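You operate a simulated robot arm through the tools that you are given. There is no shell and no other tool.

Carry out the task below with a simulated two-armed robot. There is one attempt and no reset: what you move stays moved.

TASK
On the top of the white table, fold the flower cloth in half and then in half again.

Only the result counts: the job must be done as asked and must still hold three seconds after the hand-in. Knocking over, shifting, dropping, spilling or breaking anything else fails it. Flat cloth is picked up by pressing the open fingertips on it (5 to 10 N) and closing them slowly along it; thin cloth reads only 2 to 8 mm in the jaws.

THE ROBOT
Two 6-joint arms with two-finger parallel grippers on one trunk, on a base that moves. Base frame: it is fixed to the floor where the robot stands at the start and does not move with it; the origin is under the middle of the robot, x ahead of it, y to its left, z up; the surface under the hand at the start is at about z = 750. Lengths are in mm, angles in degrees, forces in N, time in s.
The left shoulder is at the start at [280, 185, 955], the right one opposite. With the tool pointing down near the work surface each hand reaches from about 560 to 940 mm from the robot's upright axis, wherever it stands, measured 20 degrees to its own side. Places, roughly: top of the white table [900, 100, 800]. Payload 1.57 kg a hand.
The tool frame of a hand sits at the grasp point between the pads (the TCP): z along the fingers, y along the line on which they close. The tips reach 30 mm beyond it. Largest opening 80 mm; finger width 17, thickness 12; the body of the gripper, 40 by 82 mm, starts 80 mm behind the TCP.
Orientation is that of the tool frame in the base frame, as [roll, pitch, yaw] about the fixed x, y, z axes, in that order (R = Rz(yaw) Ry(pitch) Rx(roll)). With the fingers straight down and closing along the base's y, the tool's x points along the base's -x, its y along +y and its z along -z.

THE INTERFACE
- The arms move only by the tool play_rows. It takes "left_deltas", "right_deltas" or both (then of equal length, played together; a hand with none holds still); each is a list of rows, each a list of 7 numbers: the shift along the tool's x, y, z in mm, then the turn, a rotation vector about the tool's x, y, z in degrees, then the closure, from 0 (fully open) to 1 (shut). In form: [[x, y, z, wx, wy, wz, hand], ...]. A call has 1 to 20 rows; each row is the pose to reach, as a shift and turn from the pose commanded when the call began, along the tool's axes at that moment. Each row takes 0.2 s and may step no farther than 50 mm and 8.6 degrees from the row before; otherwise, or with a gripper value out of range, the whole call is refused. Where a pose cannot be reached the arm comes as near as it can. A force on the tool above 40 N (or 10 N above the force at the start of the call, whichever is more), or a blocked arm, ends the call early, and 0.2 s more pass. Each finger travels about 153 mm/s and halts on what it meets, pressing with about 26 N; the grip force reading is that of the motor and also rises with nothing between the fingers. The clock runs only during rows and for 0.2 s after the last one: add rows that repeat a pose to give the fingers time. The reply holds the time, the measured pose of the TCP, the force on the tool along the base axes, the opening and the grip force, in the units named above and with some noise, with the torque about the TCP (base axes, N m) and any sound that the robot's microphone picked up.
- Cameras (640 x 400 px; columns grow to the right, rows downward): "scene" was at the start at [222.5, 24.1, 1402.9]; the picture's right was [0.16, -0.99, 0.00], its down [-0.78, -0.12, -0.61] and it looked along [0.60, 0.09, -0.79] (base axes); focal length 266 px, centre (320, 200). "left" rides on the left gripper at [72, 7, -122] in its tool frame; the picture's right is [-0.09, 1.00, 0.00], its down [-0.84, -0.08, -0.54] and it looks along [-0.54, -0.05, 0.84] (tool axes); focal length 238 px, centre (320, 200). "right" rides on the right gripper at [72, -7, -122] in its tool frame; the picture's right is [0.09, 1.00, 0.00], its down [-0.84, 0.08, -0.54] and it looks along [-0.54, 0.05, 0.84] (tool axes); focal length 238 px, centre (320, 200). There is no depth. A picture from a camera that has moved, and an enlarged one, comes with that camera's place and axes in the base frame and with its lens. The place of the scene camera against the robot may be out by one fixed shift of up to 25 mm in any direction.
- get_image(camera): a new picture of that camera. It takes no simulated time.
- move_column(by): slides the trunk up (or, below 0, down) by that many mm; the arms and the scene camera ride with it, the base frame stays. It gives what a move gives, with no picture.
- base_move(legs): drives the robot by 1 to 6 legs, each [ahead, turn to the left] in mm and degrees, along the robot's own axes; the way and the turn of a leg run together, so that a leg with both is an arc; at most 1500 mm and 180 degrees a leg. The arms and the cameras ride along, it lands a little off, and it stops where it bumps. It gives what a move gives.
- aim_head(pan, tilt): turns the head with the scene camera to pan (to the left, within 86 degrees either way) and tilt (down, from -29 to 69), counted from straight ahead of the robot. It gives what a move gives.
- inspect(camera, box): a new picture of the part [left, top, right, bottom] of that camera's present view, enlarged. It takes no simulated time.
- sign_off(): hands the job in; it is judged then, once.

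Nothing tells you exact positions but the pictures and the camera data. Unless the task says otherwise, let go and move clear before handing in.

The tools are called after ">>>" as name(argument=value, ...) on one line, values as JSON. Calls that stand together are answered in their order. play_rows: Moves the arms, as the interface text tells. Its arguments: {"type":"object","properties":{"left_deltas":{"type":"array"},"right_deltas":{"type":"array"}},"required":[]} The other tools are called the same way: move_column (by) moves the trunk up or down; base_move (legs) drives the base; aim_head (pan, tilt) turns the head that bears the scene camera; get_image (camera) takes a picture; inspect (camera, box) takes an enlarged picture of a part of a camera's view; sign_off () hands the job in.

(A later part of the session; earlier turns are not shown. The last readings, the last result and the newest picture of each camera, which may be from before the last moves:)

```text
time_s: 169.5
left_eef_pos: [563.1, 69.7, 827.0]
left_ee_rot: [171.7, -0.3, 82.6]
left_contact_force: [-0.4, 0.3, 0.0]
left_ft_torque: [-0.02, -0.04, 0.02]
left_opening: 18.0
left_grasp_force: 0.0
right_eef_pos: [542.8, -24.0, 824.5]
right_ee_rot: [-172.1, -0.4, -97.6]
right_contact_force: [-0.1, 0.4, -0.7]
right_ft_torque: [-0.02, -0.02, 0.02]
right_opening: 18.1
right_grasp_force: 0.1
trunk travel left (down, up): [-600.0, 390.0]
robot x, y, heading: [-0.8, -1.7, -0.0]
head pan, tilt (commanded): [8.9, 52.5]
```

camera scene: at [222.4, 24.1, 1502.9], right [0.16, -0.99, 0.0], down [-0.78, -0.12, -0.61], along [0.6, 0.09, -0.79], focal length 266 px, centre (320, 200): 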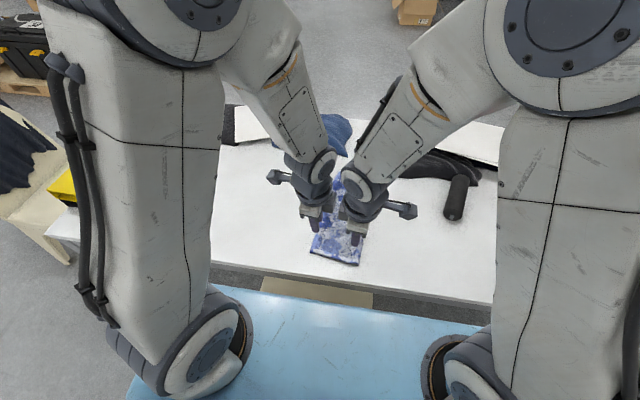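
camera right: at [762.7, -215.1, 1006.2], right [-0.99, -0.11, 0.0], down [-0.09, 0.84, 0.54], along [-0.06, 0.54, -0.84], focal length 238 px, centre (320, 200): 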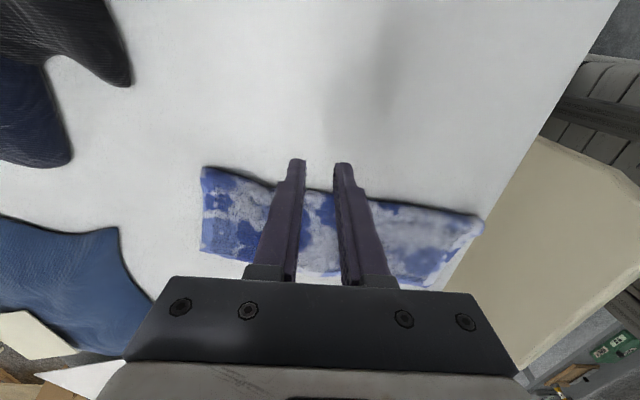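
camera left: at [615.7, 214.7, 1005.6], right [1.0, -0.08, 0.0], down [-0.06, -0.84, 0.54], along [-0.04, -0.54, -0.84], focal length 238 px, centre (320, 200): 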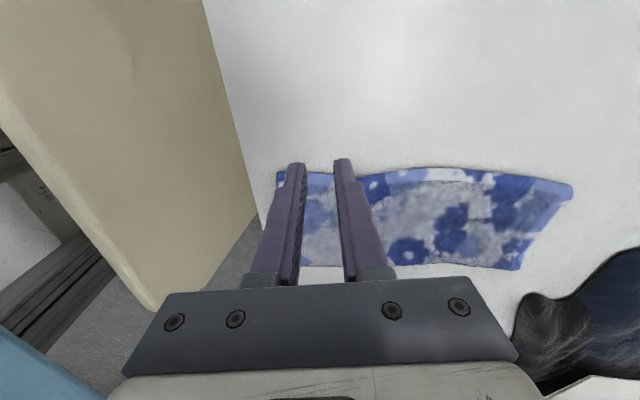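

>>> play_rows(left_deltas=[[2, 4, 8, 0, 0, 0, 0.775], [4, 8, 18, 0, 0, 0, 0.775], [6, 12, 28, 0, 0, 0, 0.775], [7.8, 14.9, 36, 0, 0, 0, 0.775], [7.8, 14.9, 39.5, 0, 0, 0, 0.775], [7.8, 14.9, 39.5, 0, 0, 0, 0.775]], right_deltas=[[0, -6, 8, 0, 0, 0, 0.775], [-0.5, -12, 18, 0, 0, 0, 0.775], [-1, -18, 28, 0, 0, 0, 0.775], [-1.4, -23, 35, 0, 0, 0, 0.775], [-1.4, -23, 38, 0, 0, 0, 0.775], [-1.4, -23, 38, 0, 0, 0, 0.775]])

>>> inspect(camera="left", box=[180, 60, 460, 260])

>>> inspect(camera="right", box=[180, 60, 460, 260])

```text
time_s: 170.9
left_eef_pos: [585.4, 76.2, 790.3]
left_ee_rot: [171.7, -0.3, 82.5]
left_contact_force: [-0.1, -0.5, -0.6]
left_ft_torque: [-0.01, 0.0, 0.01]
left_opening: 17.9
left_grasp_force: 0.0
right_eef_pos: [571.5, -24.7, 791.0]
right_ee_rot: [-172.0, -0.3, -97.6]
right_contact_force: [0.9, 0.2, 0.0]
right_ft_torque: [0.0, -0.01, -0.02]
right_opening: 18.3
right_grasp_force: 0.0
trunk travel left (down, up): [-600.0, 390.0]
robot x, y, heading: [3.0, 4.1, -0.0]
head pan, tilt (commanded): [8.9, 52.5]
```

```text
2.00 times, centred on (320, 160) of left
camera zoom: at [582.4, 146.6, 911.0], right [0.97, -0.22, 0.14], down [-0.26, -0.81, 0.52], along [0.0, -0.54, -0.84], focal length 477 px, centre (320, 280)
```

zoom: 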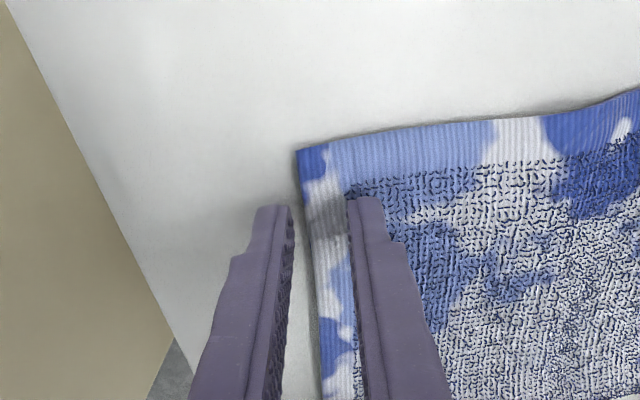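

```text
2.00 times, centred on (320, 160) of right
camera zoom: at [551.9, -94.6, 912.8], right [-0.99, 0.04, -0.14], down [-0.04, 0.85, 0.52], along [0.14, 0.52, -0.84], focal length 477 px, centre (320, 280)
```

zoom: 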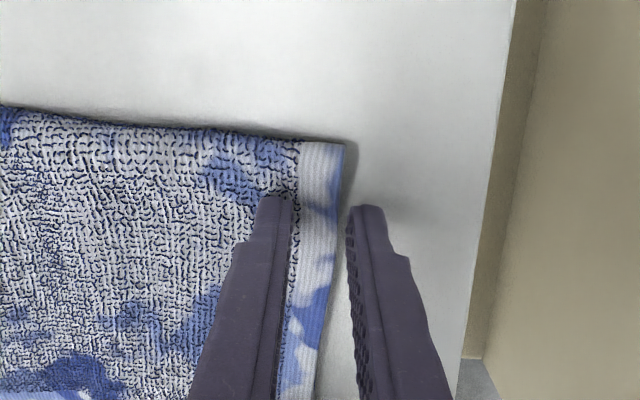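

With the trunk lower the pose is reachable, and the fingers straddle the near edge on both sides. I'll lower to contact.

>>> play_rows(left_deltas=[[0, -0.3, 2, 0, 0, 0, 0.775], [0, -0.6, 4, 0, 0, 0, 0.775], [0, -0.8, 5.5, 0, 0, 0, 0.775], [0, -0.8, 5.5, 0, 0, 0, 0.775]], right_deltas=[[0, 0.3, 2, 0, 0, 0, 0.775], [0, 0.6, 4, 0, 0, 0, 0.775], [0, 0.8, 5.5, 0, 0, 0, 0.775], [0, 0.8, 5.5, 0, 0, 0, 0.775]])

```text
time_s: 171.9
left_eef_pos: [584.5, 76.7, 785.6]
left_ee_rot: [171.7, -0.3, 82.7]
left_contact_force: [-0.8, -0.8, 1.4]
left_ft_torque: [-0.06, 0.01, -0.02]
left_opening: 17.7
left_grasp_force: 0.2
right_eef_pos: [572.8, -27.3, 784.8]
right_ee_rot: [-172.0, -0.3, -97.6]
right_contact_force: [0.1, 1.8, 1.8]
right_ft_torque: [0.05, -0.03, 0.03]
right_opening: 18.3
right_grasp_force: 0.4
trunk travel left (down, up): [-600.0, 390.0]
robot x, y, heading: [0.2, -1.2, -0.0]
head pan, tilt (commanded): [8.9, 52.5]
```

>>> play_rows(left_deltas=[[0, -0.1, 0.8, 0, 0, 0, 0.775], [0, -0.2, 1.5, 0, 0, 0, 0.775], [0, -0.2, 1.5, 0, 0, 0, 0.775]], right_deltas=[[0, 0.1, 0.8, 0, 0, 0, 0.775], [0, 0.2, 1.5, 0, 0, 0, 0.775], [0, 0.2, 1.5, 0, 0, 0, 0.775]])

```text
time_s: 172.7
left_eef_pos: [583.7, 74.5, 784.0]
left_ee_rot: [171.7, -0.2, 82.6]
left_contact_force: [-0.8, 0.0, 2.2]
left_ft_torque: [-0.03, -0.04, 0.0]
left_opening: 18.1
left_grasp_force: 0.2
right_eef_pos: [571.9, -25.4, 782.9]
right_ee_rot: [-172.1, -0.3, -97.6]
right_contact_force: [-0.8, 0.7, 9.6]
right_ft_torque: [-0.03, -0.14, -0.04]
right_opening: 18.6
right_grasp_force: 0.8
trunk travel left (down, up): [-600.0, 390.0]
robot x, y, heading: [0.9, -1.1, -0.1]
head pan, tilt (commanded): [8.9, 52.5]
```

Right is at 9.6 N with its outer finger on the table, left at 2.2 N. I'll lower the left 1.2 mm more and close both slowly.

>>> play_rows(left_deltas=[[0, -0.1, 0.7, 0, 0, 0, 0.775], [0, -0.2, 1.2, 0, 0, 0, 0.785], [0, -0.2, 1.2, 0, 0, 0, 0.8], [0, -0.2, 1.2, 0, 0, 0, 0.815], [0, -0.2, 1.2, 0, 0, 0, 0.83], [0, -0.2, 1.2, 0, 0, 0, 0.845], [0, -0.2, 1.2, 0, 0, 0, 0.86], [0, -0.2, 1.2, 0, 0, 0, 0.875], [0, -0.2, 1.2, 0, 0, 0, 0.89], [0, -0.2, 1.2, 0, 0, 0, 0.905], [0, -0.2, 1.2, 0, 0, 0, 0.92], [0, -0.2, 1.2, 0, 0, 0, 0.94], [0, -0.2, 1.2, 0, 0, 0, 0.96], [0, -0.2, 1.2, 0, 0, 0, 0.98], [0, -0.2, 1.2, 0, 0, 0, 1], [0, -0.2, 1.2, 0, 0, 0, 1], [0, -0.2, 1.2, 0, 0, 0, 1]], right_deltas=[[0, 0, 0, 0, 0, 0, 0.775], [0, 0, 0, 0, 0, 0, 0.785], [0, 0, 0, 0, 0, 0, 0.8], [0, 0, 0, 0, 0, 0, 0.815], [0, 0, 0, 0, 0, 0, 0.83], [0, 0, 0, 0, 0, 0, 0.845], [0, 0, 0, 0, 0, 0, 0.86], [0, 0, 0, 0, 0, 0, 0.875], [0, 0, 0, 0, 0, 0, 0.89], [0, 0, 0, 0, 0, 0, 0.905], [0, 0, 0, 0, 0, 0, 0.92], [0, 0, 0, 0, 0, 0, 0.94], [0, 0, 0, 0, 0, 0, 0.96], [0, 0, 0, 0, 0, 0, 0.98], [0, 0, 0, 0, 0, 0, 1], [0, 0, 0, 0, 0, 0, 1], [0, 0, 0, 0, 0, 0, 1]])

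>>> inspect(camera="left", box=[180, 60, 460, 260])

>>> inspect(camera="right", box=[180, 60, 460, 260])

```text
time_s: 176.3
left_eef_pos: [584.1, 75.1, 783.4]
left_ee_rot: [171.5, -0.2, 82.6]
left_contact_force: [6.8, -0.1, 28.2]
left_ft_torque: [-0.24, -0.37, 0.07]
left_opening: 4.3
left_grasp_force: 25.0
right_eef_pos: [571.9, -26.6, 783.7]
right_ee_rot: [-171.9, -0.3, -97.5]
right_contact_force: [1.8, 0.0, 20.2]
right_ft_torque: [-0.04, -0.22, -0.01]
right_opening: 4.0
right_grasp_force: 25.0
trunk travel left (down, up): [-600.0, 390.0]
robot x, y, heading: [2.2, -0.5, -0.1]
head pan, tilt (commanded): [8.9, 52.5]
```

```text
2.00 times, centred on (320, 160) of left
camera zoom: at [581.3, 145.9, 904.1], right [0.96, -0.22, 0.15], down [-0.26, -0.81, 0.52], along [0.0, -0.54, -0.84], focal length 477 px, centre (320, 280)
```

zoom: 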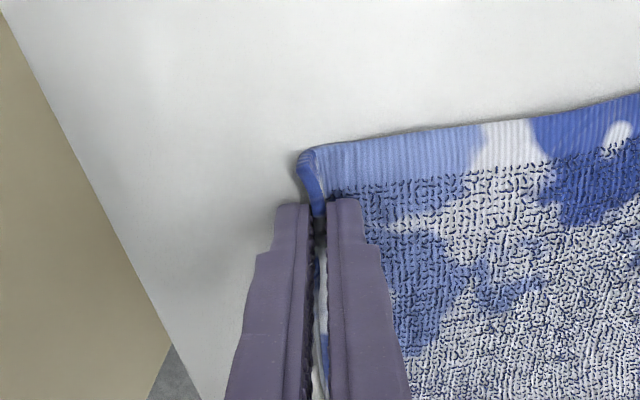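

```text
2.00 times, centred on (320, 160) of right
camera zoom: at [551.1, -95.4, 905.6], right [-0.99, 0.04, -0.14], down [-0.04, 0.85, 0.52], along [0.14, 0.52, -0.84], focal length 477 px, centre (320, 280)
```

zoom: 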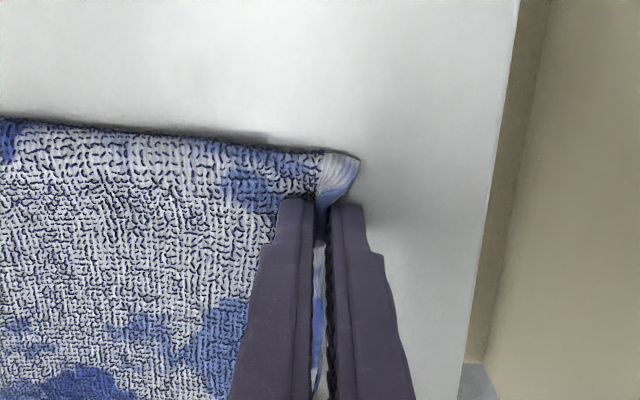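

Both jaws read about 4 mm, which suggests both layers of the edge. I'll lift 25 mm and check that nothing stays behind on the table.

>>> play_rows(left_deltas=[[0, 0, -5, 0, 0, 0, 1], [0, 0, -10, 0, 0, 0, 1], [0, 0, -18, 0, 0, 0, 1], [0, 0, -28, 0, 0, 0, 1], [0, 0, -28, 0, 0, 0, 1]], right_deltas=[[0, 0, -5, 0, 0, 0, 1], [0, 0, -10, 0, 0, 0, 1], [0, 0, -18, 0, 0, 0, 1], [0, 0, -28, 0, 0, 0, 1], [0, 0, -28, 0, 0, 0, 1]])

>>> inspect(camera="left", box=[180, 60, 460, 260])

>>> inspect(camera="right", box=[180, 60, 460, 260])

>>> inspect(camera="scene", box=[230, 120, 430, 280])

```text
time_s: 177.5
left_eef_pos: [578.7, 77.3, 808.8]
left_ee_rot: [171.8, -0.3, 82.6]
left_contact_force: [-0.2, -0.3, 0.1]
left_ft_torque: [-0.01, -0.01, -0.01]
left_opening: 3.5
left_grasp_force: 24.4
right_eef_pos: [567.6, -25.3, 809.3]
right_ee_rot: [-172.0, -0.4, -97.6]
right_contact_force: [0.3, 0.0, 0.6]
right_ft_torque: [0.0, 0.0, -0.01]
right_opening: 2.7
right_grasp_force: 23.9
trunk travel left (down, up): [-600.0, 390.0]
robot x, y, heading: [0.8, -1.5, -0.0]
head pan, tilt (commanded): [8.9, 52.5]
```

```text
2.00 times, centred on (320, 160) of left
camera zoom: at [576.8, 147.6, 930.4], right [0.97, -0.22, 0.14], down [-0.26, -0.81, 0.52], along [0.0, -0.54, -0.84], focal length 477 px, centre (320, 280)
```

zoom: 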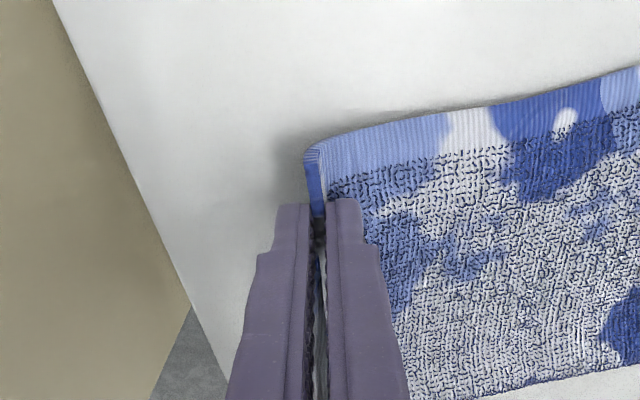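

```text
2.00 times, centred on (320, 160) of right
camera zoom: at [546.8, -94.4, 932.0], right [-0.99, 0.04, -0.14], down [-0.04, 0.85, 0.52], along [0.14, 0.52, -0.84], focal length 477 px, centre (320, 280)
```

zoom: 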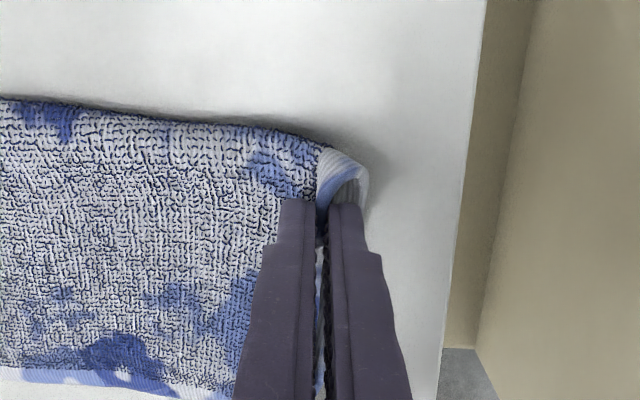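

```text
2.50 times, centred on (330, 200) of scene
camera zoom: at [222.5, 24.1, 1352.8], right [0.16, -0.99, 0.0], down [-0.78, -0.12, -0.61], along [0.6, 0.09, -0.79], focal length 665 px, centre (295, 200)
```

zoom: 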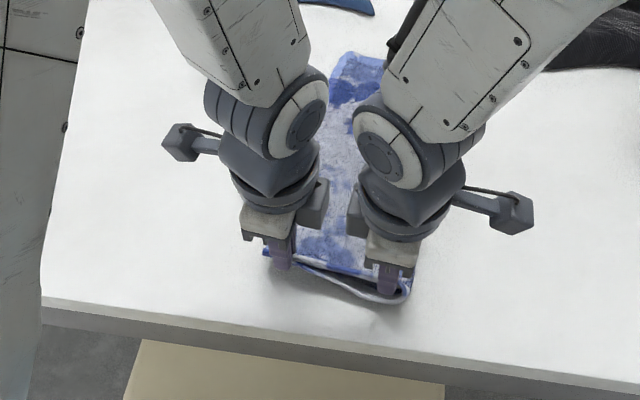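

>>> inspect(camera="scene", box=[300, 205, 370, 255])

>>> inspect(camera="right", box=[270, 110, 370, 190])

>>> inspect(camera="left", box=[280, 110, 380, 190])

```text
8.00 times, centred on (335, 230) of scene
camera zoom: at [222.5, 24.1, 1352.8], right [0.16, -0.99, 0.0], down [-0.78, -0.12, -0.61], along [0.6, 0.09, -0.79], focal length 2127 px, centre (200, -40)
```

zoom: 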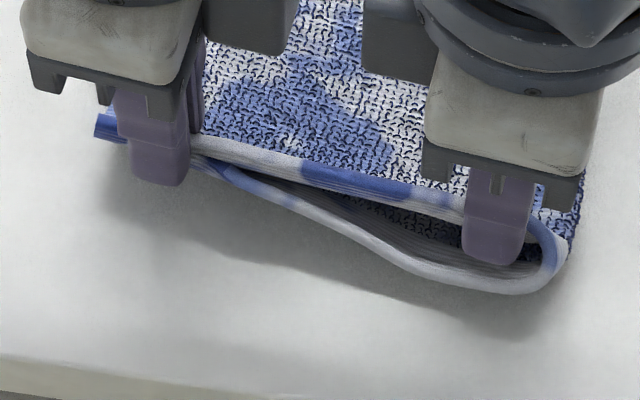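

```text
5.00 times, centred on (320, 150) of right
camera zoom: at [546.8, -94.4, 932.0], right [-0.99, 0.04, -0.14], down [-0.04, 0.85, 0.52], along [0.14, 0.52, -0.84], focal length 1192 px, centre (320, 450)
```

zoom: 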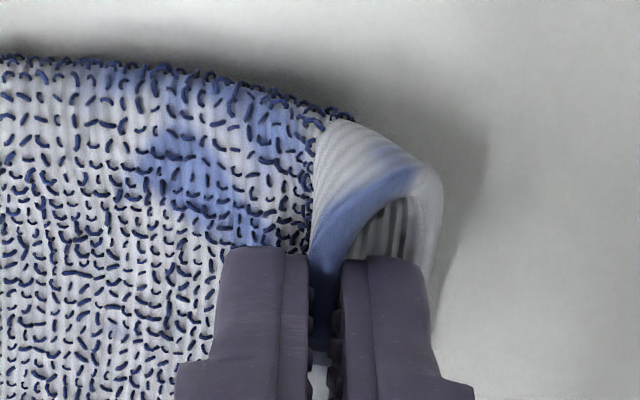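

```text
5.00 times, centred on (330, 150) of left
camera zoom: at [576.8, 147.6, 930.4], right [0.97, -0.22, 0.14], down [-0.26, -0.81, 0.52], along [0.0, -0.54, -0.84], focal length 1192 px, centre (270, 450)
```

zoom: 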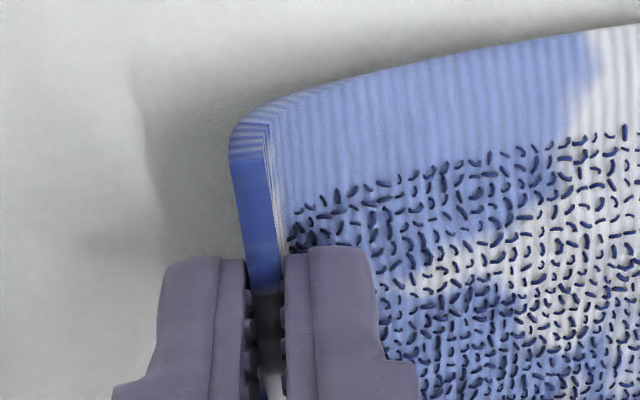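

The left holds both layers, but the right holds only the top layer; the lower one passes under its outer finger. I'll lower again, keep the left closed, release the right and re-grip there with a wider opening.

>>> play_rows(left_deltas=[[0, 0, 8, 0, 0, 0, 1], [0, 0, 16, 0, 0, 0, 1], [0, 0, 22, 0, 0, 0, 1], [0, 0, 22, 0, 0, 0, 1], [0, 0, 22, 0, 0, 0, 1], [0, 0, 22, 0, 0, 0, 1], [0, 0, 22, 0, 0, 0, 1], [0, 0, 22, 0, 0, 0, 1], [0, 0, 22, 0, 0, 0, 1]], right_deltas=[[0, 0, 8, 0, 0, 0, 1], [0, 0, 16, 0, 0, 0, 1], [0, 0, 21, 0, 0, 0, 1], [0, 0, 21, 0, 0, 0, 0.92], [0, 0, 20, 0, 0, 0, 0.84], [0, 0, 18, 0, 0, 0, 0.775], [0, 0, 8, 0, 0, 0, 0.7], [0, 0, -8, 0, 0, 0, 0.65], [0, 0, -20, 0, 0, 0, 0.65]])

>>> inspect(camera="right", box=[200, 80, 440, 240])

>>> inspect(camera="scene", box=[300, 205, 370, 255])

```text
time_s: 179.5
left_eef_pos: [583.9, 76.1, 787.6]
left_ee_rot: [171.8, -0.3, 82.7]
left_contact_force: [-0.7, -1.3, 0.8]
left_ft_torque: [-0.03, 0.03, -0.02]
left_opening: 4.2
left_grasp_force: 24.8
right_eef_pos: [564.0, -25.7, 829.3]
right_ee_rot: [-172.0, -0.3, -97.6]
right_contact_force: [0.5, 0.0, -0.6]
right_ft_torque: [0.0, 0.02, -0.02]
right_opening: 28.0
right_grasp_force: 0.0
trunk travel left (down, up): [-600.0, 390.0]
robot x, y, heading: [1.1, -0.5, 0.2]
head pan, tilt (commanded): [8.9, 52.5]
```

```text
2.50 times, centred on (320, 160) of right
camera zoom: at [544.5, -94.9, 951.7], right [-0.99, 0.04, -0.14], down [-0.04, 0.85, 0.52], along [0.14, 0.52, -0.84], focal length 596 px, centre (320, 300)
```

zoom: 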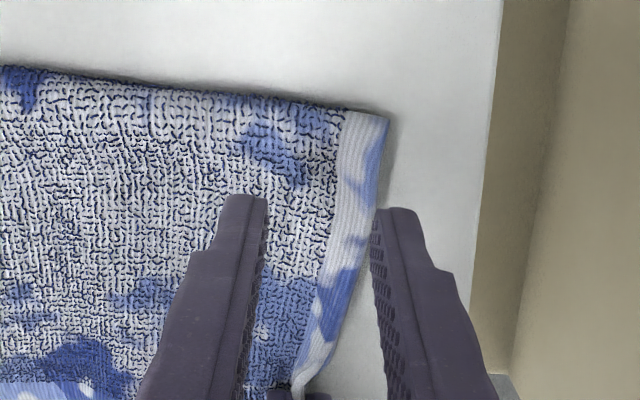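

```text
8.00 times, centred on (335, 230) of scene
camera zoom: at [222.6, 24.1, 1352.8], right [0.16, -0.99, 0.0], down [-0.78, -0.12, -0.61], along [0.6, 0.09, -0.79], focal length 2127 px, centre (200, -40)
```

zoom: 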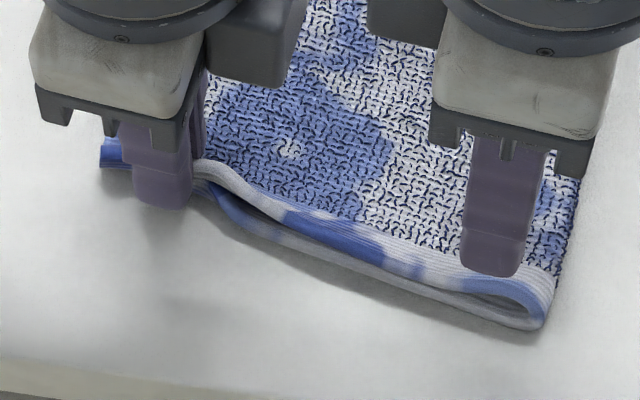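

From this view the two layers' edges lie almost flush at the right, with the lower one slightly in front. I'll set the right hand a little further out so its outer finger stands clear in front of both edges, and press more firmly.

>>> play_rows(right_deltas=[[0, 6, 8, 0, 0, 0, 0.7], [0, 12, 20, 0, 0, 0, 0.725], [0, 16.8, 32, 0, 0, 0, 0.725], [0, 16.8, 38, 0, 0, 0, 0.725], [0, 16.8, 41.1, 0, 0, 0, 0.725], [0, 16.8, 41.1, 0, 0, 0, 0.725]])

>>> inspect(camera="right", box=[200, 80, 440, 240])

>>> inspect(camera="scene", box=[300, 205, 370, 255])

```text
time_s: 180.9
left_eef_pos: [583.6, 76.8, 787.0]
left_ee_rot: [171.7, -0.2, 82.6]
left_contact_force: [0.6, -0.5, 0.0]
left_ft_torque: [-0.02, 0.03, -0.01]
left_opening: 3.6
left_grasp_force: 24.8
right_eef_pos: [553.8, -22.6, 786.7]
right_ee_rot: [-172.0, -0.5, -97.6]
right_contact_force: [-0.4, 0.0, 0.0]
right_ft_torque: [0.0, -0.01, 0.0]
right_opening: 22.2
right_grasp_force: 0.0
trunk travel left (down, up): [-600.0, 390.0]
robot x, y, heading: [-1.4, 1.3, 0.0]
head pan, tilt (commanded): [8.9, 52.5]
```

```text
2.50 times, centred on (320, 160) of right
camera zoom: at [533.9, -92.9, 909.3], right [-0.99, 0.04, -0.14], down [-0.04, 0.85, 0.52], along [0.14, 0.52, -0.84], focal length 596 px, centre (320, 300)
```

zoom: 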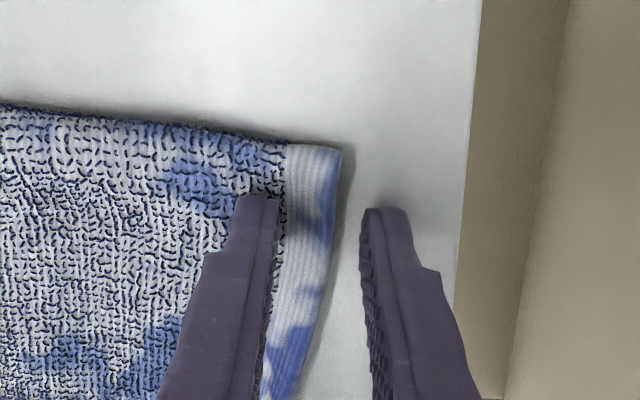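

```text
8.00 times, centred on (335, 230) of scene
camera zoom: at [222.5, 24.1, 1352.9], right [0.16, -0.99, 0.0], down [-0.78, -0.12, -0.61], along [0.6, 0.09, -0.79], focal length 2127 px, centre (200, -40)
```

zoom: 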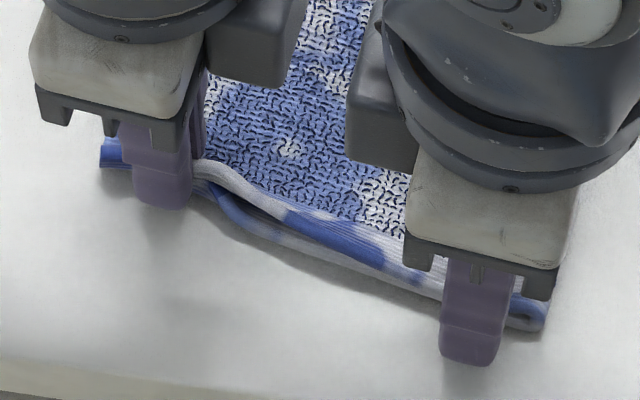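

The outer finger is clear in front of both edges. I'll lower until it stands firmly on the table.

>>> play_rows(right_deltas=[[0, 0.2, 2, 0, 0, 0, 0.725], [0, 0.4, 3.5, 0, 0, 0, 0.725], [0, 0.6, 4.5, 0, 0, 0, 0.725], [0, 0.6, 4.5, 0, 0, 0, 0.725]])

```text
time_s: 181.9
left_eef_pos: [583.3, 76.0, 788.2]
left_ee_rot: [171.7, -0.2, 82.6]
left_contact_force: [-0.2, 0.9, 0.1]
left_ft_torque: [0.01, 0.03, -0.02]
left_opening: 3.8
left_grasp_force: 24.4
right_eef_pos: [553.7, -22.7, 783.5]
right_ee_rot: [-172.0, -0.2, -97.5]
right_contact_force: [-1.3, -2.0, 11.4]
right_ft_torque: [-0.12, -0.11, -0.02]
right_opening: 22.8
right_grasp_force: 0.4
trunk travel left (down, up): [-600.0, 390.0]
robot x, y, heading: [-1.8, 3.7, 0.1]
head pan, tilt (commanded): [8.9, 52.5]
```

>>> play_rows(right_deltas=[[0, 0, 0.6, 0, 0, 0, 0.725], [0, 0, 0.8, 0, 0, 0, 0.74], [0, 0, 0.8, 0, 0, 0, 0.755], [0, 0, 0.8, 0, 0, 0, 0.77], [0, 0, 0.8, 0, 0, 0, 0.785], [0, 0, 0.8, 0, 0, 0, 0.8], [0, 0, 0.8, 0, 0, 0, 0.815], [0, 0, 0.8, 0, 0, 0, 0.83], [0, 0, 0.8, 0, 0, 0, 0.845], [0, 0, 0.8, 0, 0, 0, 0.86], [0, 0, 0.8, 0, 0, 0, 0.875], [0, 0, 0.8, 0, 0, 0, 0.89], [0, 0, 0.8, 0, 0, 0, 0.905], [0, 0, 0.8, 0, 0, 0, 0.92], [0, 0, 0.8, 0, 0, 0, 0.94], [0, 0, 0.8, 0, 0, 0, 0.96], [0, 0, 0.8, 0, 0, 0, 0.98], [0, 0, 0.8, 0, 0, 0, 1], [0, 0, 0.8, 0, 0, 0, 1], [0, 0, 0.8, 0, 0, 0, 1]])

>>> inspect(camera="right", box=[200, 80, 440, 240])

>>> inspect(camera="scene", box=[300, 205, 370, 255])

```text
time_s: 186.1
left_eef_pos: [582.8, 75.8, 787.8]
left_ee_rot: [171.7, -0.3, 82.6]
left_contact_force: [-0.2, 0.2, 0.4]
left_ft_torque: [-0.03, 0.05, 0.02]
left_opening: 3.4
left_grasp_force: 24.6
right_eef_pos: [554.9, -23.0, 782.4]
right_ee_rot: [-171.7, -0.2, -97.5]
right_contact_force: [8.2, -4.2, 38.5]
right_ft_torque: [-0.14, -0.52, -0.02]
right_opening: 5.2
right_grasp_force: 25.1
trunk travel left (down, up): [-600.0, 390.0]
robot x, y, heading: [-0.8, 3.7, 0.1]
head pan, tilt (commanded): [8.9, 52.5]
```

```text
2.50 times, centred on (320, 160) of right
camera zoom: at [533.6, -92.5, 904.9], right [-0.99, 0.04, -0.14], down [-0.04, 0.85, 0.52], along [0.14, 0.52, -0.84], focal length 596 px, centre (320, 300)
```

zoom: 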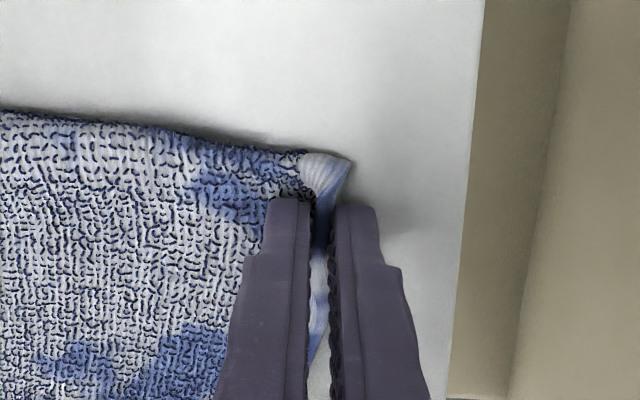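

```text
8.00 times, centred on (335, 230) of scene
camera zoom: at [221.7, 24.0, 1353.1], right [0.15, -0.99, 0.0], down [-0.78, -0.12, -0.61], along [0.6, 0.09, -0.79], focal length 2127 px, centre (200, -40)
```

zoom: 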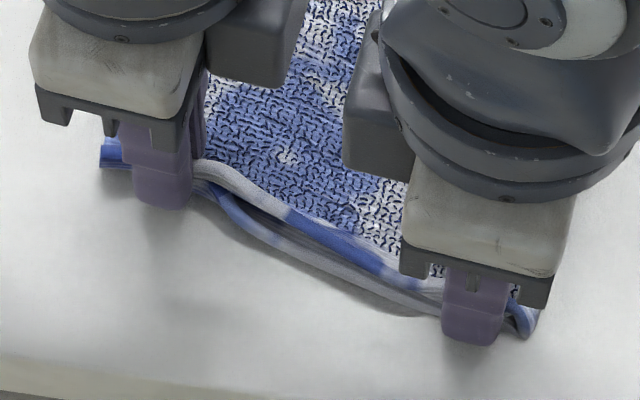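

The right jaw reads 5.2 mm now. I'll lift both gently and check again.

>>> play_rows(left_deltas=[[0, 0, 0, 0, 0, 0, 1], [0, 0, -3, 0, 0, 0, 1], [0, 0, -10, 0, 0, 0, 1], [0, 0, -20, 0, 0, 0, 1], [0, 0, -30, 0, 0, 0, 1], [0, 0, -30, 0, 0, 0, 1]], right_deltas=[[0, 0, -3, 0, 0, 0, 1], [0, 0, -7, 0, 0, 0, 1], [0, 0, -14, 0, 0, 0, 1], [0, 0, -24, 0, 0, 0, 1], [0, 0, -34, 0, 0, 0, 1], [0, 0, -34, 0, 0, 0, 1]])

>>> inspect(camera="right", box=[240, 100, 400, 210])

>>> inspect(camera="scene", box=[300, 205, 370, 255])

```text
time_s: 187.5
left_eef_pos: [579.1, 76.0, 817.7]
left_ee_rot: [171.7, -0.2, 82.6]
left_contact_force: [-0.1, 0.9, 0.1]
left_ft_torque: [-0.01, 0.02, 0.01]
left_opening: 4.0
left_grasp_force: 25.0
right_eef_pos: [548.8, -23.0, 816.1]
right_ee_rot: [-172.1, -0.5, -97.6]
right_contact_force: [0.5, 0.4, -1.3]
right_ft_torque: [0.0, 0.01, 0.02]
right_opening: 3.1
right_grasp_force: 24.1
trunk travel left (down, up): [-600.0, 390.0]
robot x, y, heading: [-1.5, 2.4, -0.3]
head pan, tilt (commanded): [8.9, 52.5]
```

```text
3.64 times, centred on (320, 155) of right
camera zoom: at [529.9, -91.9, 937.3], right [-0.99, 0.04, -0.14], down [-0.04, 0.85, 0.52], along [0.14, 0.52, -0.84], focal length 867 px, centre (320, 364)
```

zoom: 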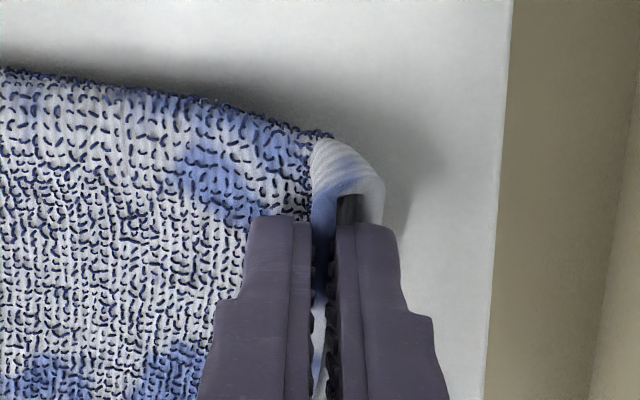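

```text
8.00 times, centred on (335, 230) of scene
camera zoom: at [222.5, 24.1, 1352.9], right [0.15, -0.99, 0.0], down [-0.78, -0.12, -0.61], along [0.6, 0.09, -0.79], focal length 2127 px, centre (200, -40)
```

zoom: 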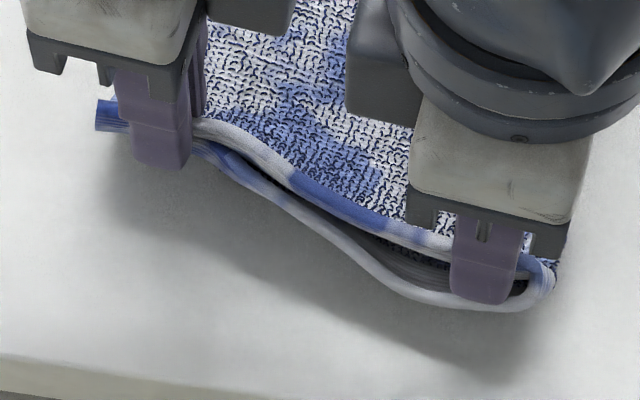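

The right again holds only the top layer, but the lower layer is tied to it along the crease beside the grip and is held by the left hand, so it will come along. I'll raise the near edge in an arc to upright above the middle of the strip and check.

>>> play_rows(left_deltas=[[0, 7.3, -11.5, 0, 0, 0, 1], [-0.1, 14.6, -23.1, 0, 0, 0, 1], [-0.3, 19.5, -29, 0, 0, 0, 1], [-0.5, 24.5, -34.8, 0, 0, 0, 1], [-0.8, 31, -42.4, 0, 0, 0, 1], [-1.1, 38, -50, 0, 0, 0, 1], [-1.2, 46.2, -57.9, 0, 0, 0, 1], [-1.3, 54.5, -65.8, 0, 0, 0, 1], [-1.5, 63.7, -72.5, 0, 0, 0, 1], [-1.7, 72.9, -79.3, 0, 0, 0, 1], [-1.8, 82.3, -84.5, 0, 0, 0, 1], [-2, 91.8, -89.7, 0, 0, 0, 1], [-2.2, 102, -93.7, 0, 0, 0, 1], [-2.5, 112.4, -97.8, 0, 0, 0, 1], [-2.9, 123.5, -100.2, 0, 0, 0, 1], [-3.3, 134.6, -102.7, 0, 0, 0, 1], [-3.6, 146, -104, 0, 0, 0, 1], [-3.9, 157.5, -105.4, 0, 0, 0, 1], [-4.2, 166.6, -105, 0, 0, 0, 1], [-4.6, 175.8, -104.7, 0, 0, 0, 1]], right_deltas=[[0.1, -6.7, -11.7, 0, 0, 0, 1], [0.2, -13.4, -23.4, 0, 0, 0, 1], [0.4, -18.4, -29.7, 0, 0, 0, 1], [0.6, -23.4, -36.1, 0, 0, 0, 1], [0.8, -30.1, -44.2, 0, 0, 0, 1], [1.1, -36.9, -52.4, 0, 0, 0, 1], [1.1, -45.1, -60.3, 0, 0, 0, 1], [1.2, -53.4, -68.3, 0, 0, 0, 1], [1.4, -62.5, -75.6, 0, 0, 0, 1], [1.6, -71.7, -82.9, 0, 0, 0, 1], [1.6, -81.7, -88.6, 0, 0, 0, 1], [1.7, -91.7, -94.3, 0, 0, 0, 1], [1.8, -102.4, -98.3, 0, 0, 0, 1], [2, -113.2, -102.4, 0, 0, 0, 1], [2.3, -124.8, -105.3, 0, 0, 0, 1], [2.6, -136.5, -108.3, 0, 0, 0, 1], [2.8, -148.4, -109.6, 0, 0, 0, 1], [3, -160.4, -111, 0, 0, 0, 1], [2.7, -170.5, -111.1, 0, 0, 0, 1], [2.4, -180.7, -111.3, 0, 0, 0, 1]])

>>> get_image(camera="scene")

>>> get_image(camera="left")

>>> get_image(camera="right")

```text
time_s: 191.7
left_eef_pos: [737.2, 50.3, 945.9]
left_ee_rot: [171.7, -0.3, 82.6]
left_contact_force: [0.7, -0.6, 0.0]
left_ft_torque: [0.0, 0.02, -0.01]
left_opening: 3.9
left_grasp_force: 24.3
right_eef_pos: [712.7, -45.3, 951.5]
right_ee_rot: [-172.0, -0.2, -97.5]
right_contact_force: [0.0, -0.2, -0.1]
right_ft_torque: [-0.01, 0.0, 0.04]
right_opening: 2.9
right_grasp_force: 24.2
trunk travel left (down, up): [-600.0, 390.0]
robot x, y, heading: [1.7, -1.9, -0.0]
head pan, tilt (commanded): [8.9, 52.5]
```

```text
taken
camera scene: at [222.4, 24.1, 1352.9], right [0.16, -0.99, 0.0], down [-0.78, -0.12, -0.61], along [0.6, 0.09, -0.79], focal length 266 px, centre (320, 200)
```

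scene: 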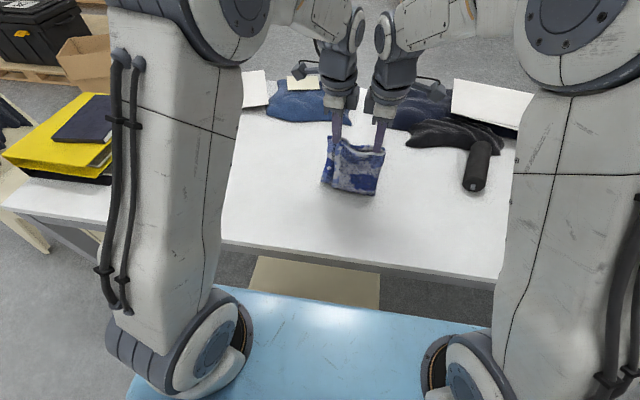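

```text
taken
camera left: at [735.0, 121.5, 1067.8], right [0.97, -0.22, 0.14], down [-0.26, -0.81, 0.52], along [0.0, -0.54, -0.84], focal length 238 px, centre (320, 200)
```

left: 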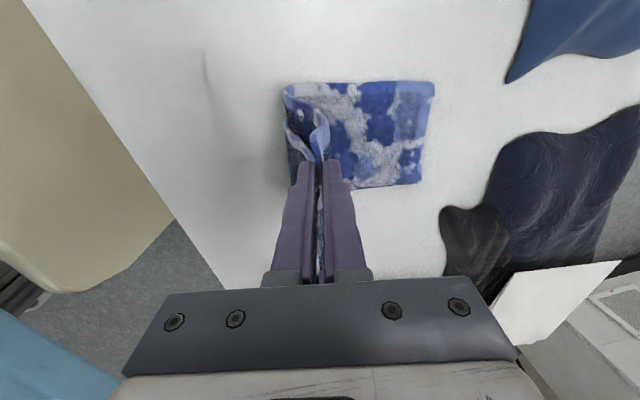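

```text
taken
camera right: at [692.5, -115.0, 1073.5], right [-0.99, 0.04, -0.14], down [-0.04, 0.85, 0.52], along [0.14, 0.52, -0.84], focal length 238 px, centre (320, 200)
```

right: 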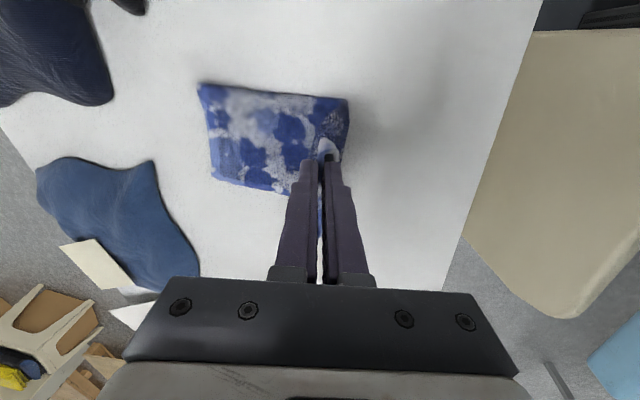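

The near edge is upright above the middle, with the lower half flat and its far corners at about (917, 47) and (901, −90). That is near my reach limit, so I'll pull the whole cloth about 50 mm toward the robot first.

>>> play_rows(left_deltas=[[-0.6, -5, 0.7, 0, 0, 0, 1], [-1.3, -10, 1.5, 0, 0, 0, 1], [-1.9, -15, 2.2, 0, 0, 0, 1], [-2.6, -20, 3, 0, 0, 0, 1], [-3.2, -25, 3.7, 0, 0, 0, 1], [-3.9, -30, 4.4, 0, 0, 0, 1], [-4.5, -35, 5.1, 0, 0, 0, 1], [-5.2, -40, 5.8, 0, 0, 0, 1], [-5.8, -45, 6.5, 0, 0, 0, 1], [-6.4, -50, 7.2, 0, 0, 0, 1], [-7.1, -55, 8, 0, 0, 0, 1], [-7.7, -60, 8.7, 0, 0, 0, 1], [-7.7, -60, 8.7, 0, 0, 0, 1]], right_deltas=[[0.7, 5, 0.7, 0, 0, 0, 1], [1.3, 10, 1.5, 0, 0, 0, 1], [2, 15, 2.2, 0, 0, 0, 1], [2.7, 20, 3, 0, 0, 0, 1], [3.3, 25, 3.7, 0, 0, 0, 1], [4, 30, 4.4, 0, 0, 0, 1], [4.7, 35, 5.1, 0, 0, 0, 1], [5.3, 40, 5.8, 0, 0, 0, 1], [6, 45, 6.5, 0, 0, 0, 1], [6.7, 50, 7.2, 0, 0, 0, 1], [7.3, 55, 8, 0, 0, 0, 1], [8, 60, 8.7, 0, 0, 0, 1], [8, 60, 8.7, 0, 0, 0, 1]])

>>> get_image(camera="left")

>>> get_image(camera="right")

>>> inspect(camera="scene", box=[270, 100, 430, 230])

```text
time_s: 194.5
left_eef_pos: [677.4, 49.0, 929.8]
left_ee_rot: [171.7, -0.4, 82.6]
left_contact_force: [-0.3, -0.2, -0.2]
left_ft_torque: [0.02, 0.04, 0.01]
left_opening: 3.5
left_grasp_force: 24.5
right_eef_pos: [651.3, -45.1, 934.5]
right_ee_rot: [-172.0, -0.3, -97.7]
right_contact_force: [-0.3, -0.1, -0.4]
right_ft_torque: [0.0, -0.02, -0.02]
right_opening: 3.0
right_grasp_force: 24.6
trunk travel left (down, up): [-600.0, 390.0]
robot x, y, heading: [2.1, -1.7, 0.1]
head pan, tilt (commanded): [8.9, 52.5]
```

```text
taken
camera left: at [675.6, 120.4, 1051.1], right [0.97, -0.22, 0.14], down [-0.26, -0.81, 0.52], along [0.0, -0.54, -0.84], focal length 238 px, centre (320, 200)
```

left: 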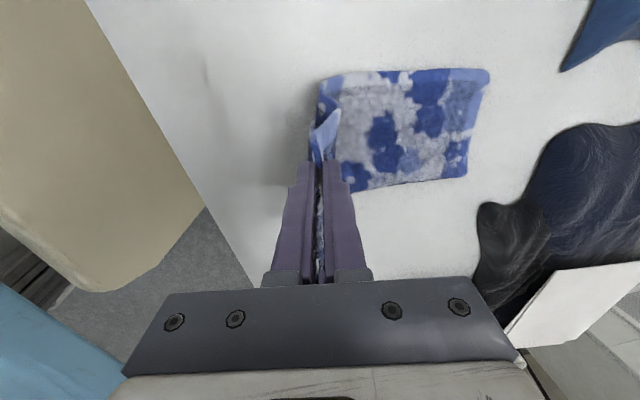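

```text
taken
camera right: at [632.8, -115.3, 1055.9], right [-0.99, 0.04, -0.14], down [-0.04, 0.85, 0.52], along [0.14, 0.52, -0.84], focal length 238 px, centre (320, 200)
```

right: 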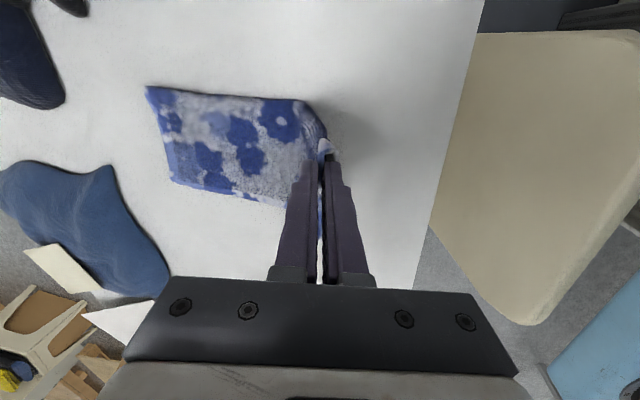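

```text
3.08 times, centred on (350, 165) of scene
camera zoom: at [222.5, 24.1, 1352.9], right [0.16, -0.99, 0.0], down [-0.78, -0.12, -0.61], along [0.6, 0.09, -0.79], focal length 818 px, centre (228, 308)
```

zoom: 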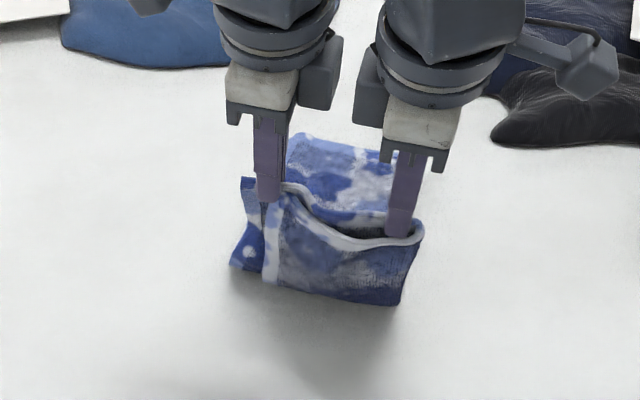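

Pulling back only unrolled more of the strip, and the far edge stayed at x ≈ 915. Instead I'll reach it by tilting the fingertips forward: back to upright first, then along the arc toward the far edge, stopping halfway.

>>> play_rows(left_deltas=[[1.7, 11.4, -2.2, 0, 0, 0, 1], [3.4, 22.8, -4.4, 0, 0, 0, 1], [5.2, 34.1, -6.5, 0, 0, 0, 1], [6.9, 45.5, -8.7, 0, 0, 0, 1], [8.6, 56.9, -10.9, 0, 0, 0, 1], [8.4, 70.8, -7.9, -1, 0, 0, 1], [8.2, 84.5, -3.4, -1.2, 0, 0, 1], [8, 98.3, 1.2, -1.5, 0, 0, 1], [7.8, 111.1, 8.1, -1.7, 0, 0, 1], [7.6, 123.9, 15, -2, 0, 0, 1], [7.4, 135.1, 23.9, -2.5, 0, 0, 1], [7.2, 146.4, 32.8, -3, 0, 0, 1]], right_deltas=[[-2.8, -14.6, -1.2, 0, 0, 0, 1], [-5.5, -29.1, -2.4, 0, 0, 0, 1], [-8.3, -43.7, -3.7, 0, 0, 0, 1], [-11, -58.2, -4.9, 0, 0, 0, 1], [-13.8, -72.8, -6.1, 0, 0, 0, 1], [-13.6, -86.8, -3.1, 1, 0, 0, 1], [-13.4, -100.8, 1.4, 1.2, 0, 0, 1], [-13.3, -114.9, 5.8, 1.5, 0, 0, 1], [-13.1, -127.8, 12.6, 1.7, 0, 0, 1], [-12.9, -140.7, 19.5, 2, 0, 0, 1], [-12.8, -152.2, 28.6, 2.5, 0, 0, 1], [-12.7, -163.7, 37.8, 3, 0, 0, 1]])

>>> get_image(camera="left")

>>> get_image(camera="right")

>>> inspect(camera="scene", box=[270, 100, 430, 230])

```text
time_s: 197.1
left_eef_pos: [826.7, 39.4, 917.2]
left_ee_rot: [168.7, -0.2, 82.6]
left_contact_force: [-0.6, 0.9, -0.6]
left_ft_torque: [-0.03, 0.04, -0.03]
left_opening: 3.8
left_grasp_force: 24.6
right_eef_pos: [818.3, -56.0, 920.8]
right_ee_rot: [-168.9, -0.3, -97.6]
right_contact_force: [-0.4, 0.2, -0.3]
right_ft_torque: [0.01, -0.01, 0.01]
right_opening: 2.9
right_grasp_force: 24.9
trunk travel left (down, up): [-600.0, 390.0]
robot x, y, heading: [2.0, 4.4, -0.1]
head pan, tilt (commanded): [8.9, 52.5]
```

```text
taken
camera left: at [818.7, 111.8, 1037.1], right [0.96, -0.22, 0.19], down [-0.29, -0.81, 0.51], along [0.05, -0.55, -0.84], focal length 238 px, centre (320, 200)
```

left: 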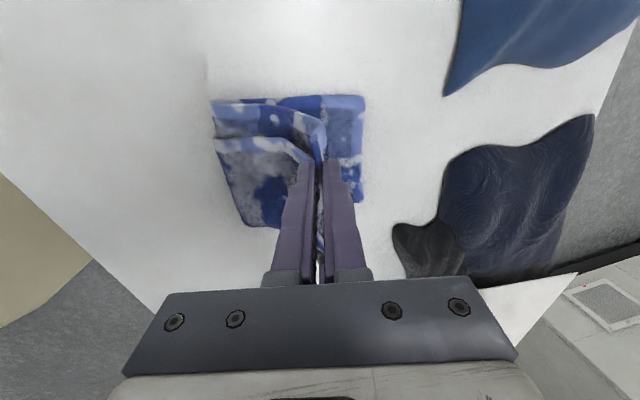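

```text
taken
camera right: at [792.2, -123.9, 1041.2], right [-0.98, 0.04, -0.19], down [-0.07, 0.86, 0.51], along [0.18, 0.52, -0.84], focal length 238 px, centre (320, 200)
```

right: 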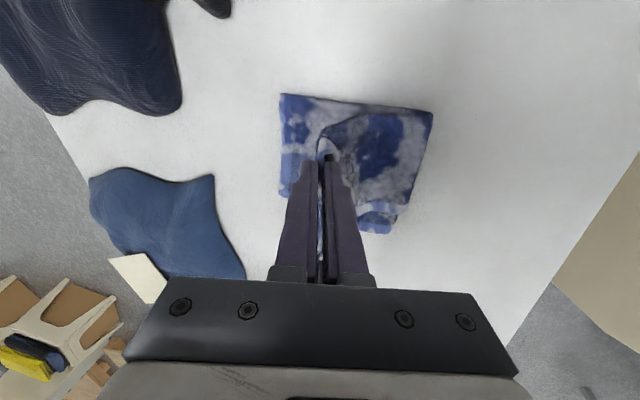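

```text
3.08 times, centred on (350, 165) of scene
camera zoom: at [222.3, 24.1, 1352.9], right [0.16, -0.99, 0.0], down [-0.78, -0.12, -0.61], along [0.6, 0.09, -0.79], focal length 818 px, centre (228, 308)
```

zoom: 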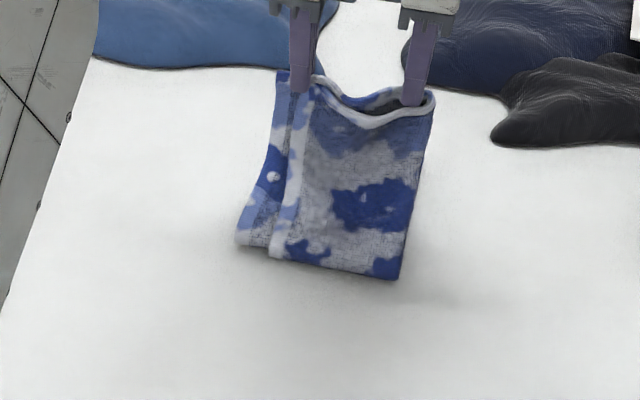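

The half is going over well: fingertips are at (832, 36) and (825, −55), and the far corners lie at (915, 46) and (897, −91). I'll continue the arc down to about 30 mm above the lower half.

>>> play_rows(left_deltas=[[-0.1, 8.9, 11.3, -0.5, 0, 0, 1], [-0.3, 17.8, 22.7, -1, 0, 0, 1], [-0.4, 24.6, 35.4, -1.5, 0, 0, 1], [-0.6, 31.5, 48.2, -2, 0, 0, 1], [-0.7, 36, 62, -2.5, 0, 0, 1], [-0.8, 40.4, 75.9, -3, 0, 0, 1], [-0.8, 42.3, 87.4, -3.3, 0, 0, 1], [-0.9, 44.1, 99, -3.6, 0, 0, 1], [-1, 44.5, 109.3, -3.8, 0, 0, 1], [-1, 44.8, 119.6, -4, 0, 0, 1], [-1, 44.8, 119.6, -4, 0, 0, 1]], right_deltas=[[0.1, -9, 11.4, 0.5, 0, 0, 1], [0.3, -18.1, 22.9, 1, 0, 0, 1], [0.4, -25, 35.7, 1.5, 0, 0, 1], [0.5, -32, 48.6, 2, 0, 0, 1], [0.5, -36.5, 62.6, 2.5, 0, 0, 1], [0.6, -41, 76.6, 3, 0, 0, 1], [0.6, -42.9, 88.2, 3.3, 0, 0, 1], [0.7, -44.8, 99.9, 3.6, 0, 0, 1], [0.7, -45.1, 110.2, 3.8, 0, 0, 1], [0.8, -45.4, 120.6, 4, 0, 0, 1], [0.8, -45.4, 120.6, 4, 0, 0, 1]])

>>> inspect(camera="left", box=[160, 60, 480, 300])

>>> inspect(camera="right", box=[160, 60, 480, 300])

>>> inspect(camera="scene", box=[270, 80, 430, 210])

```text
time_s: 199.5
left_eef_pos: [894.4, 29.2, 809.8]
left_ee_rot: [164.7, -0.3, 82.6]
left_contact_force: [-1.0, -0.5, 0.4]
left_ft_torque: [-0.03, 0.03, -0.02]
left_opening: 3.5
left_grasp_force: 24.9
right_eef_pos: [885.6, -63.9, 808.7]
right_ee_rot: [-165.1, -0.3, -97.6]
right_contact_force: [-0.2, -0.6, -0.1]
right_ft_torque: [0.01, 0.02, -0.01]
right_opening: 3.0
right_grasp_force: 24.6
trunk travel left (down, up): [-600.0, 390.0]
robot x, y, heading: [-0.1, 1.8, -0.1]
head pan, tilt (commanded): [8.9, 52.5]
```

```text
1.67 times, centred on (320, 180) of left
camera zoom: at [877.5, 102.8, 928.7], right [0.94, -0.22, 0.26], down [-0.32, -0.8, 0.5], along [0.1, -0.55, -0.83], focal length 397 px, centre (320, 233)
```

zoom: 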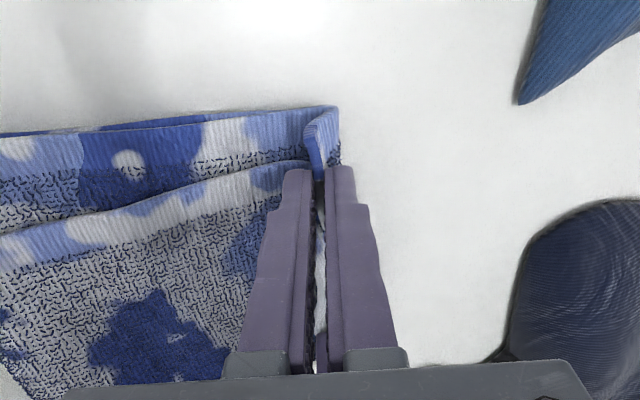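

```text
1.67 times, centred on (320, 180) of right
camera zoom: at [850.7, -132.0, 928.6], right [-0.97, 0.03, -0.26], down [-0.1, 0.86, 0.5], along [0.24, 0.51, -0.83], focal length 397 px, centre (320, 233)
```

zoom: 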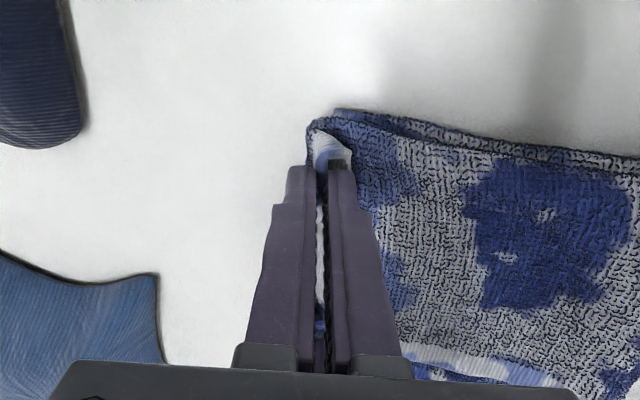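

```text
3.08 times, centred on (350, 145) of scene
camera zoom: at [222.5, 24.1, 1352.8], right [0.16, -0.99, 0.0], down [-0.78, -0.12, -0.61], along [0.6, 0.09, -0.79], focal length 818 px, centre (228, 369)
```

zoom: 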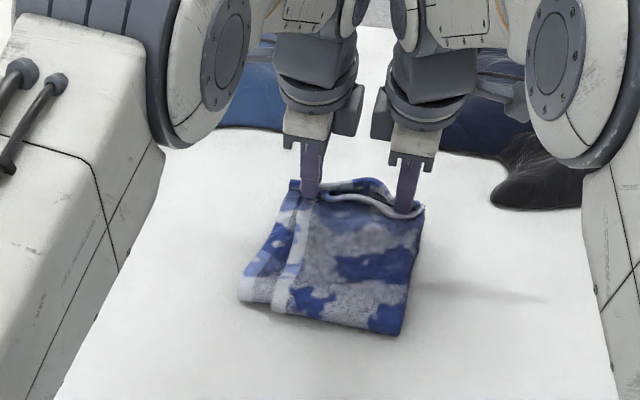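

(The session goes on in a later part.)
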